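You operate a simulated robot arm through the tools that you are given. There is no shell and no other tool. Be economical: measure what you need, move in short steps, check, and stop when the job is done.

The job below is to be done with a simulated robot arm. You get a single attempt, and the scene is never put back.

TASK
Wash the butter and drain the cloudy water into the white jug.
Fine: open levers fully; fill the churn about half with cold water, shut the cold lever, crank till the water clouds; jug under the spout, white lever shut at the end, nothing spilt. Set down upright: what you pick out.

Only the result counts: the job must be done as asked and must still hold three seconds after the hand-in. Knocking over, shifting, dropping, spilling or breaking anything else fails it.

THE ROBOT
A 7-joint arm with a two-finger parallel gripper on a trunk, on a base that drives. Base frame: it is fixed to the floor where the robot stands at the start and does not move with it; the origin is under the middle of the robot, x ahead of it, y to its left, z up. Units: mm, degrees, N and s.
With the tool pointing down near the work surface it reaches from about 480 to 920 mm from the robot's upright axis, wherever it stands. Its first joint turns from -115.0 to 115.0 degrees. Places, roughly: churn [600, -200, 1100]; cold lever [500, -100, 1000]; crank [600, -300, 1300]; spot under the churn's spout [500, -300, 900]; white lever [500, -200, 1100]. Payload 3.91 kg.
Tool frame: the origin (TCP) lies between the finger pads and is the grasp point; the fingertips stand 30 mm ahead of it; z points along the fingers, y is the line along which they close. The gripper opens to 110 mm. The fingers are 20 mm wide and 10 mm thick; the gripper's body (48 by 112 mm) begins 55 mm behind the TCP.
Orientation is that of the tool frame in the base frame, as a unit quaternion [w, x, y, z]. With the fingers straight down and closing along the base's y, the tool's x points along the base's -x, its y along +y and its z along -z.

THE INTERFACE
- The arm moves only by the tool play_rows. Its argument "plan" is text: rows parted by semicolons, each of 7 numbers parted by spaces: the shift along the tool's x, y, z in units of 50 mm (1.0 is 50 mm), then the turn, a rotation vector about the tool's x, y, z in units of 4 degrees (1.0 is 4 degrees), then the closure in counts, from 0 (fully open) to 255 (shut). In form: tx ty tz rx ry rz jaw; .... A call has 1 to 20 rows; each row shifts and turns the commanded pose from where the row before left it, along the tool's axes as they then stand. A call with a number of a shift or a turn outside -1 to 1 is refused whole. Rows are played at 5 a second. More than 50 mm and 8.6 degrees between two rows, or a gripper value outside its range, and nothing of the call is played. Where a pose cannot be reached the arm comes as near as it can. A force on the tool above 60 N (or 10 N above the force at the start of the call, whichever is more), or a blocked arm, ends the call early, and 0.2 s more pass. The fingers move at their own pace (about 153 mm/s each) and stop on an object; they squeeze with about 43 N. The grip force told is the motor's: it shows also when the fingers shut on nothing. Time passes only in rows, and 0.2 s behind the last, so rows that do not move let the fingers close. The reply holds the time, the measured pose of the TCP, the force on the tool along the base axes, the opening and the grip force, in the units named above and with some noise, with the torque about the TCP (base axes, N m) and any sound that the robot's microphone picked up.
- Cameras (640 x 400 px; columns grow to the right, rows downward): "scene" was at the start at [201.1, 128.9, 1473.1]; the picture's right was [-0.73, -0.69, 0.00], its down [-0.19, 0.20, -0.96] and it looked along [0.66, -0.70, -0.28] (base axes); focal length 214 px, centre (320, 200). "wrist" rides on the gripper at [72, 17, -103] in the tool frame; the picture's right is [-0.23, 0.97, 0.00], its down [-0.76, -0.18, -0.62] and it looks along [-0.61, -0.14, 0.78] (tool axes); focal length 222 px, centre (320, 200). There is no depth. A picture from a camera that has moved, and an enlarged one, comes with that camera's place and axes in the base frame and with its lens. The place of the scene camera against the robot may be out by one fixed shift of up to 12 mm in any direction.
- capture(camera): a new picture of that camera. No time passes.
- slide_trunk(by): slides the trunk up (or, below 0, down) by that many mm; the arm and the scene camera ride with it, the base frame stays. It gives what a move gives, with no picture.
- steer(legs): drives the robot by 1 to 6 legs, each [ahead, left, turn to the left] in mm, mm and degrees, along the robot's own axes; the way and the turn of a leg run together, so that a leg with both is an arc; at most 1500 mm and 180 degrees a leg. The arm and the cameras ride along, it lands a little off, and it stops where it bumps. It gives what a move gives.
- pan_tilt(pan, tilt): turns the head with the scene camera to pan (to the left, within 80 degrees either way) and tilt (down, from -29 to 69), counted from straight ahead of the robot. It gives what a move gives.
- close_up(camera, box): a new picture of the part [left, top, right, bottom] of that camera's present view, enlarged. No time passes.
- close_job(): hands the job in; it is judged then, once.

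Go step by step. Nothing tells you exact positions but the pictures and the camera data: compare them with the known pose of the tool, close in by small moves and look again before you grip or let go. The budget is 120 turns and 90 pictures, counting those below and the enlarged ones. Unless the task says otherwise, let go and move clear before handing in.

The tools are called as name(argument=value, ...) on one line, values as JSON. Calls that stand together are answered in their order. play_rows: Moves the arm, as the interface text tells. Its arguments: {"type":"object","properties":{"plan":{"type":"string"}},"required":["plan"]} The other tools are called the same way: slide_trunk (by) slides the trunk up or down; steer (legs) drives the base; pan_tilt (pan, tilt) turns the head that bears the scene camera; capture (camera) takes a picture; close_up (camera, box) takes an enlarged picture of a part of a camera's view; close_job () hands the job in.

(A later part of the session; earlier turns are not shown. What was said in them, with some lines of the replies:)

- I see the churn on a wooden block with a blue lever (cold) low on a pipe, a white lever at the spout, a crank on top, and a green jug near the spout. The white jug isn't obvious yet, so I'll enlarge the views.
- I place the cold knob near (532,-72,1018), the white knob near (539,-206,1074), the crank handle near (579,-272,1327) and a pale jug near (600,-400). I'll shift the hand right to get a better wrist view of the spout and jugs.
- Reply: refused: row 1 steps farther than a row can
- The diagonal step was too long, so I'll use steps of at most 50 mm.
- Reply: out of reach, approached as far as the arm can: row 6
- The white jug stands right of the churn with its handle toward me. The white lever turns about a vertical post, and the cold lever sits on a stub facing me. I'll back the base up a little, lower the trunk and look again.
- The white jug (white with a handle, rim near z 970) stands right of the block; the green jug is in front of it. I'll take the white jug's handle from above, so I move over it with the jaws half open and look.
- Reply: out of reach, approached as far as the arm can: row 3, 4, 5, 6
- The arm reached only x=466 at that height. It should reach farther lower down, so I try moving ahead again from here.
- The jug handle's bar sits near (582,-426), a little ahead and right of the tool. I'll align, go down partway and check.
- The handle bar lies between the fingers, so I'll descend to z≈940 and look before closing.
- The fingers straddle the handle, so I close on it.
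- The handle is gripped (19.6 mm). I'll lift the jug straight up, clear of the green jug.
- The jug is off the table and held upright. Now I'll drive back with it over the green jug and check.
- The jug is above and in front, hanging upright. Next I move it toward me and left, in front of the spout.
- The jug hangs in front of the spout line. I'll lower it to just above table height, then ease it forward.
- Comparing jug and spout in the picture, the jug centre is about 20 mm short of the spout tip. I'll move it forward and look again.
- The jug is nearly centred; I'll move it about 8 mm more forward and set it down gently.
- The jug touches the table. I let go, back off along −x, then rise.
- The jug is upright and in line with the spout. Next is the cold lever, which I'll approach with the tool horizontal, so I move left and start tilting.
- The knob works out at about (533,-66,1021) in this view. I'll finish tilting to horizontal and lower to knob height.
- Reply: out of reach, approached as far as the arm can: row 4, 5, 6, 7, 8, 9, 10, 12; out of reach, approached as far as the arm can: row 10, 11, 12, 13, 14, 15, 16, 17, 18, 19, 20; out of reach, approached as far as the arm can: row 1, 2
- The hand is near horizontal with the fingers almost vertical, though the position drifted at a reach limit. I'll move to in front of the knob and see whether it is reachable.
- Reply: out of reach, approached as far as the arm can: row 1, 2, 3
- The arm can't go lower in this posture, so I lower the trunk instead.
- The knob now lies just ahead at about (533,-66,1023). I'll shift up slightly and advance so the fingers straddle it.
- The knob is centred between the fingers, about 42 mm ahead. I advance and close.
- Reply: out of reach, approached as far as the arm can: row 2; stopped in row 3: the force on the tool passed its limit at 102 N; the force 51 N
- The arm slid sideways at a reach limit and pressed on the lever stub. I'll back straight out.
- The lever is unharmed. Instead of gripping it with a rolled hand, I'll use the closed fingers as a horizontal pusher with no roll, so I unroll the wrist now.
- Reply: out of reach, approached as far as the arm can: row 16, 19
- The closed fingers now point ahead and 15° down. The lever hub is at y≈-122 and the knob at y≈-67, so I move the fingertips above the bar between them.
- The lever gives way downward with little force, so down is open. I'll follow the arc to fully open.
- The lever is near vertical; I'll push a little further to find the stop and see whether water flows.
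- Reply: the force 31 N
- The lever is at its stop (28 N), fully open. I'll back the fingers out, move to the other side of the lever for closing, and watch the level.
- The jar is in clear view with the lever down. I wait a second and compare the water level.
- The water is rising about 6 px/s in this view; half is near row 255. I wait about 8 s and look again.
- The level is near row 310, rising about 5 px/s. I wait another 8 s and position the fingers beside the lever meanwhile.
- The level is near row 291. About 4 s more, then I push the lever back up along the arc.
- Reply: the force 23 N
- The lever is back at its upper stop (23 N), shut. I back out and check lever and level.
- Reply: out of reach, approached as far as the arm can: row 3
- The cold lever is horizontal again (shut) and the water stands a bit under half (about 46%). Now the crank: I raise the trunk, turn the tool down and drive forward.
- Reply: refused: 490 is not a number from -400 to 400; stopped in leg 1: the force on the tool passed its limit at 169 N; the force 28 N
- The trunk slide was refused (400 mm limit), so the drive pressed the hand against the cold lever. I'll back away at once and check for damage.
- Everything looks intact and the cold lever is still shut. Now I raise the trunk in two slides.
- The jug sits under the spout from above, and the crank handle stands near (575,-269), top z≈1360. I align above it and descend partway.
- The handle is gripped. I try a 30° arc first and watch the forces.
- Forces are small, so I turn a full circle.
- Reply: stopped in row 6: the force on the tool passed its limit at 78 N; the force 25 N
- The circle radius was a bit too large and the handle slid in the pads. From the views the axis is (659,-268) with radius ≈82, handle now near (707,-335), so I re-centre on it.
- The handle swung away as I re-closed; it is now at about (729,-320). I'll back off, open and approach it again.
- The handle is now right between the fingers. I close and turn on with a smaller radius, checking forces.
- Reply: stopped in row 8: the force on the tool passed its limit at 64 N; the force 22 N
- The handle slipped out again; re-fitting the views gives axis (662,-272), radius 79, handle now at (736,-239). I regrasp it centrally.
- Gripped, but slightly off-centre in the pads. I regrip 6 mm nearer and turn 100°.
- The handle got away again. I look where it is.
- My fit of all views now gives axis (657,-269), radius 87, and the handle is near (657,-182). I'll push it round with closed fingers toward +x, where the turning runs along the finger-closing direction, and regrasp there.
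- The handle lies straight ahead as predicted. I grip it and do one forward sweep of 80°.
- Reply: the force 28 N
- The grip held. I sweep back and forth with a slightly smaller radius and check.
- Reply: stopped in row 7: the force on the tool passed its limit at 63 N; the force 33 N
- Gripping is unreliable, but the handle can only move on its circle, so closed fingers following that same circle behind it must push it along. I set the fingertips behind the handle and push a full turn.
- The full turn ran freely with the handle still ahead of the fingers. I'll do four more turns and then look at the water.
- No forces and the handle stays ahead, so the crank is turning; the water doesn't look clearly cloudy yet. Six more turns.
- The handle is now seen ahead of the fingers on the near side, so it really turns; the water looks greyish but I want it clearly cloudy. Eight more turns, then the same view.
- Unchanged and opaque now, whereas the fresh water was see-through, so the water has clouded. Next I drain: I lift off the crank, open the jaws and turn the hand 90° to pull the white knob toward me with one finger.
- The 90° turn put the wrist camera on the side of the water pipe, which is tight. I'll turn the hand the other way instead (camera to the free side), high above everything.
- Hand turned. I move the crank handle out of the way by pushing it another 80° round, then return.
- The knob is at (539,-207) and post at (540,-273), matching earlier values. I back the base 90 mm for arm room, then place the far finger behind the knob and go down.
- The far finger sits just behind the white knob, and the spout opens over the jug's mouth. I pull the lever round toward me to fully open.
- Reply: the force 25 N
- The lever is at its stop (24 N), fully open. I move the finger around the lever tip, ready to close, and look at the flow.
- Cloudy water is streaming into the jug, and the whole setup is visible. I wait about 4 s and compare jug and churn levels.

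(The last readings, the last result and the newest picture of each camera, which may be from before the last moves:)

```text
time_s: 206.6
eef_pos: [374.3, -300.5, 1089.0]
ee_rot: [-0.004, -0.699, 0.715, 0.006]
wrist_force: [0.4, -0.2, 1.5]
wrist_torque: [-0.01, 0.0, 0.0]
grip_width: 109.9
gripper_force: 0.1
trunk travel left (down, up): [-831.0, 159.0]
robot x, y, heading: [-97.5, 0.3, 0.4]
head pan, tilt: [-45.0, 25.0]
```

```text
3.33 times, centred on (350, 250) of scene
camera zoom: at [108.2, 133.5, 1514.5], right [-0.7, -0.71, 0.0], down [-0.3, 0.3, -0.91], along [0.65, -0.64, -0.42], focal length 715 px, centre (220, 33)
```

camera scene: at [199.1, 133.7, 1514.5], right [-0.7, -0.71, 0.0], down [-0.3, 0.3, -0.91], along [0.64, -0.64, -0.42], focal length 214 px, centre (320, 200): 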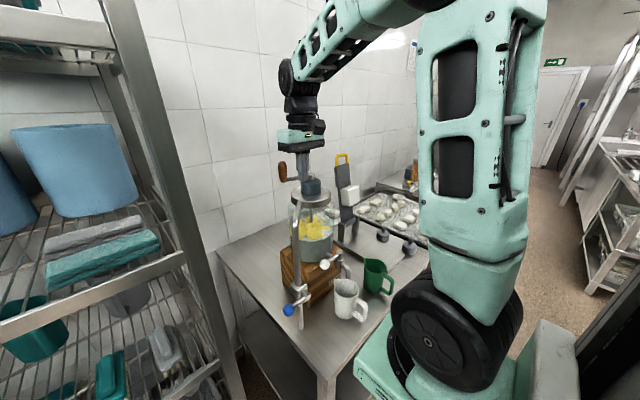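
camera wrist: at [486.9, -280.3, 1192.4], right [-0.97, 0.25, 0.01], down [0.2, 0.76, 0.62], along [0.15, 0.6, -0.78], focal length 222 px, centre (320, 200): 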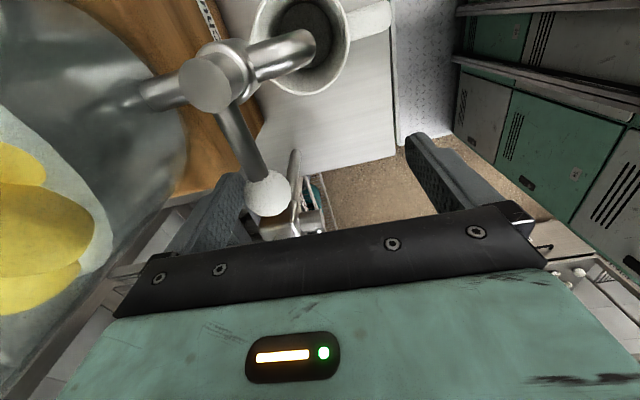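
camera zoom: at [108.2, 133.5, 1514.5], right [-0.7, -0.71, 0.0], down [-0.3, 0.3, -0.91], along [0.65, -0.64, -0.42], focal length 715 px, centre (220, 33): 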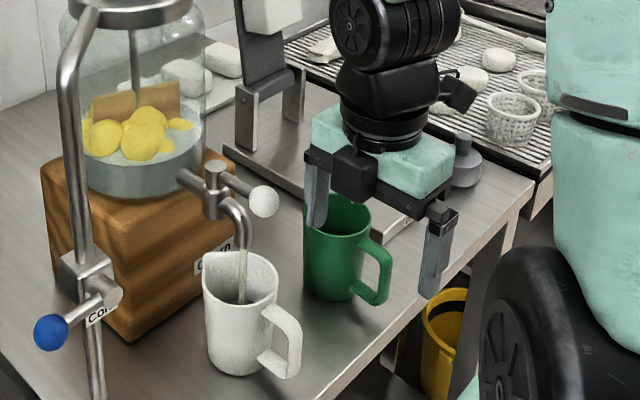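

The churn has dropped to about half of what it held and the jug surface is still low, so it will all fit. I wait about 10 s more and use the last picture to confirm it is drained.

play_rows(plan="0 0 0 0 0 0 0;0 0 0 0 0 0 0;0 0 0 0 0 0 0;0 0 0 0 0 0 0;0 0 0 0 0 0 0;0 0 0 0 0 0 0;0 0 0 0 0 0 0;0 0 0 0 0 0 0;0 0 0 0 0 0 0;0 0 0 0 0 0 0;0 0 0 0 0 0 0;0 0 0 0 0 0 0;0 0 0 0 0 0 0;0 0 0 0 0 0 0;0 0 0 0 0 0 0;0 0 0 0 0 0 0;0 0 0 0 0 0 0;0 0 0 0 0 0 0;0 0 0 0 0 0 0;0 0 0 0 0 0 0")

play_rows(plan="0 0 0 0 0 0 0;0 0 0 0 0 0 0;0 0 0 0 0 0 0;0 0 0 0 0 0 0;0 0 0 0 0 0 0;0 0 0 0 0 0 0;0 0 0 0 0 0 0;0 0 0 0 0 0 0;0 0 0 0 0 0 0;0 0 0 0 0 0 0;0 0 0 0 0 0 0;0 0 0 0 0 0 0;0 0 0 0 0 0 0;0 0 0 0 0 0 0;0 0 0 0 0 0 0;0 0 0 0 0 0 0;0 0 0 0 0 0 0;0 0 0 0 0 0 0;0 0 0 0 0 0 0;0 0 0 0 0 0 0")

play_rows(plan="0 0 0 0 0 0 0;0 0 0 0 0 0 0;0 0 0 0 0 0 0;0 0 0 0 0 0 0;0 0 0 0 0 0 0;0 0 0 0 0 0 0;0 0 0 0 0 0 0;0 0 0 0 0 0 0;0 0 0 0 0 0 0;0 0 0 0 0 0 0")

close_up(camera="scene", box=[300, 190, 400, 310])

```text
time_s: 210.8
eef_pos: [371.0, -301.5, 1087.6]
ee_rot: [-0.004, -0.698, 0.716, 0.005]
wrist_force: [-0.3, -0.4, 0.2]
wrist_torque: [-0.02, 0.02, 0.01]
grip_width: 110.2
gripper_force: 0.3
trunk travel left (down, up): [-831.0, 159.0]
robot x, y, heading: [-90.9, -0.8, 0.5]
head pan, tilt: [-45.0, 25.0]
```

```text
time_s: 214.9
eef_pos: [373.5, -301.3, 1088.1]
ee_rot: [-0.004, -0.698, 0.716, 0.006]
wrist_force: [0.6, -0.2, -0.2]
wrist_torque: [-0.01, 0.0, -0.01]
grip_width: 110.2
gripper_force: 0.1
trunk travel left (down, up): [-831.0, 159.0]
robot x, y, heading: [-93.9, -1.5, 0.4]
head pan, tilt: [-45.0, 25.0]
```

```text
time_s: 217.2
eef_pos: [372.6, -300.6, 1087.7]
ee_rot: [-0.003, -0.699, 0.715, 0.004]
wrist_force: [-0.2, 0.1, -0.1]
wrist_torque: [0.03, -0.01, 0.01]
grip_width: 109.8
gripper_force: 0.1
trunk travel left (down, up): [-831.0, 159.0]
robot x, y, heading: [-92.0, -1.5, 0.4]
head pan, tilt: [-45.0, 25.0]
```

```text
3.33 times, centred on (350, 250) of scene
camera zoom: at [108.2, 133.5, 1514.5], right [-0.7, -0.71, 0.0], down [-0.3, 0.3, -0.91], along [0.65, -0.64, -0.42], focal length 715 px, centre (220, 33)
```

zoom: 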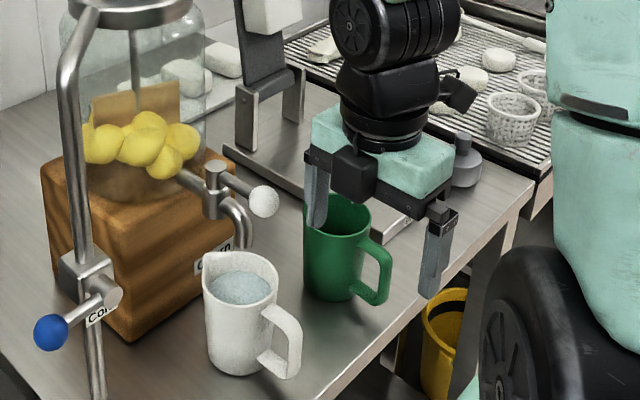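

The churn is drained, the jug holds all the cloudy water below its rim, and nothing is spilt. Now I push the white lever back shut along its arc.

play_rows(plan="0 -0.82 0 0 0 0 0;-0.12 0 0 0 0 0 0;-0.34 0.08 0 0 0 0 0;-0.36 -0.02 0 0 0 0 0;-0.36 -0.12 0 0 0 0 0;-0.32 -0.22 0 0 0 0 0;-0.26 -0.3 0 0 0 0 0;-0.14 -0.38 0 0 0 0 0;0 -0.1 0 0 0 0 0")

```text
time_s: 219.2
eef_pos: [465.0, -208.4, 1088.9]
ee_rot: [-0.005, -0.697, 0.717, 0.007]
wrist_force: [-29.6, -8.7, 8.8]
wrist_torque: [0.0, -0.51, -0.52]
grip_width: 95.3
gripper_force: 0.1
trunk travel left (down, up): [-831.0, 159.0]
robot x, y, heading: [-96.0, -0.1, 0.6]
head pan, tilt: [-45.0, 25.0]
```

It meets resistance (30 N), but the open finger yielded a bit. To be sure it's fully shut, I push again with the fingers closed.

play_rows(plan="0 0.5 0 0 0 0 255;0 0 0 0 0 0 255;0 0 0 0 0 0 255;0 0 0 0 0 0 255;0 -0.8 0 0 0 0 255;0 -0.6 0 0 0 0 255;0 -0.06 0 0 0 0 255;0 -0.06 0 0 0 0 255;0 -0.06 0 0 0 0 255")

```text
time_s: 221.2
eef_pos: [513.9, -208.1, 1087.0]
ee_rot: [-0.009, -0.698, 0.716, 0.01]
wrist_force: [-53.0, -1.3, 12.0]
wrist_torque: [-0.01, -0.13, 0.04]
grip_width: 0.0
gripper_force: 37.9
trunk travel left (down, up): [-831.0, 159.0]
robot x, y, heading: [-98.4, -0.5, 0.2]
head pan, tilt: [-45.0, 25.0]
```

The lever is hard against its closed stop (53 N). I back off and rise clear.

play_rows(plan="0 0.5 0 0 0 0 255;0 0.9 0 0 0 0 255;0 0.9 0 0 0 0 255;0 0 -0.9 0 0 0 255;0 0 -0.9 0 0 0 255;0 0 -0.9 0 0 0 255;0 0 -0.9 0 0 0 255;0 0 0 0 0 0 255;0 0 0 0 0 0 255")

```text
time_s: 223.2
eef_pos: [411.9, -205.4, 1270.4]
ee_rot: [-0.003, -0.698, 0.716, 0.005]
wrist_force: [-0.1, 0.3, -0.1]
wrist_torque: [-0.01, -0.02, 0.01]
grip_width: 0.0
gripper_force: 37.6
trunk travel left (down, up): [-831.0, 159.0]
robot x, y, heading: [-91.3, 0.4, 0.4]
head pan, tilt: [-45.0, 25.0]
```

The hand is clear, both levers were pushed to their closed stops, and the jug stood upright under the spout in the last picture. I'm handing in.

close_job()

```text
The job is handed in.
```

I washed the butter and drained the cloudy water into the white jug. In my last picture the jug stood upright under the spout and nothing was spilt. That picture was taken before I shut the white lever, so its closing rests on the force reading alone: 53 N against the stop.

- **Water level:** the churn was filled to about 46%, slightly under half. The cold lever went back to its closed stop and looked shut in the pictures afterwards.
- **Cloudiness:** I judged the water cloudy because it had turned opaque, while the fresh water had been see-through. Its look did not change over the last eight turns of the crank.
- **Bumps:** the hand pressed on the cold lever twice by mistake, reaching 102 N and 169 N. The lever looked undamaged and stayed in its position each time.
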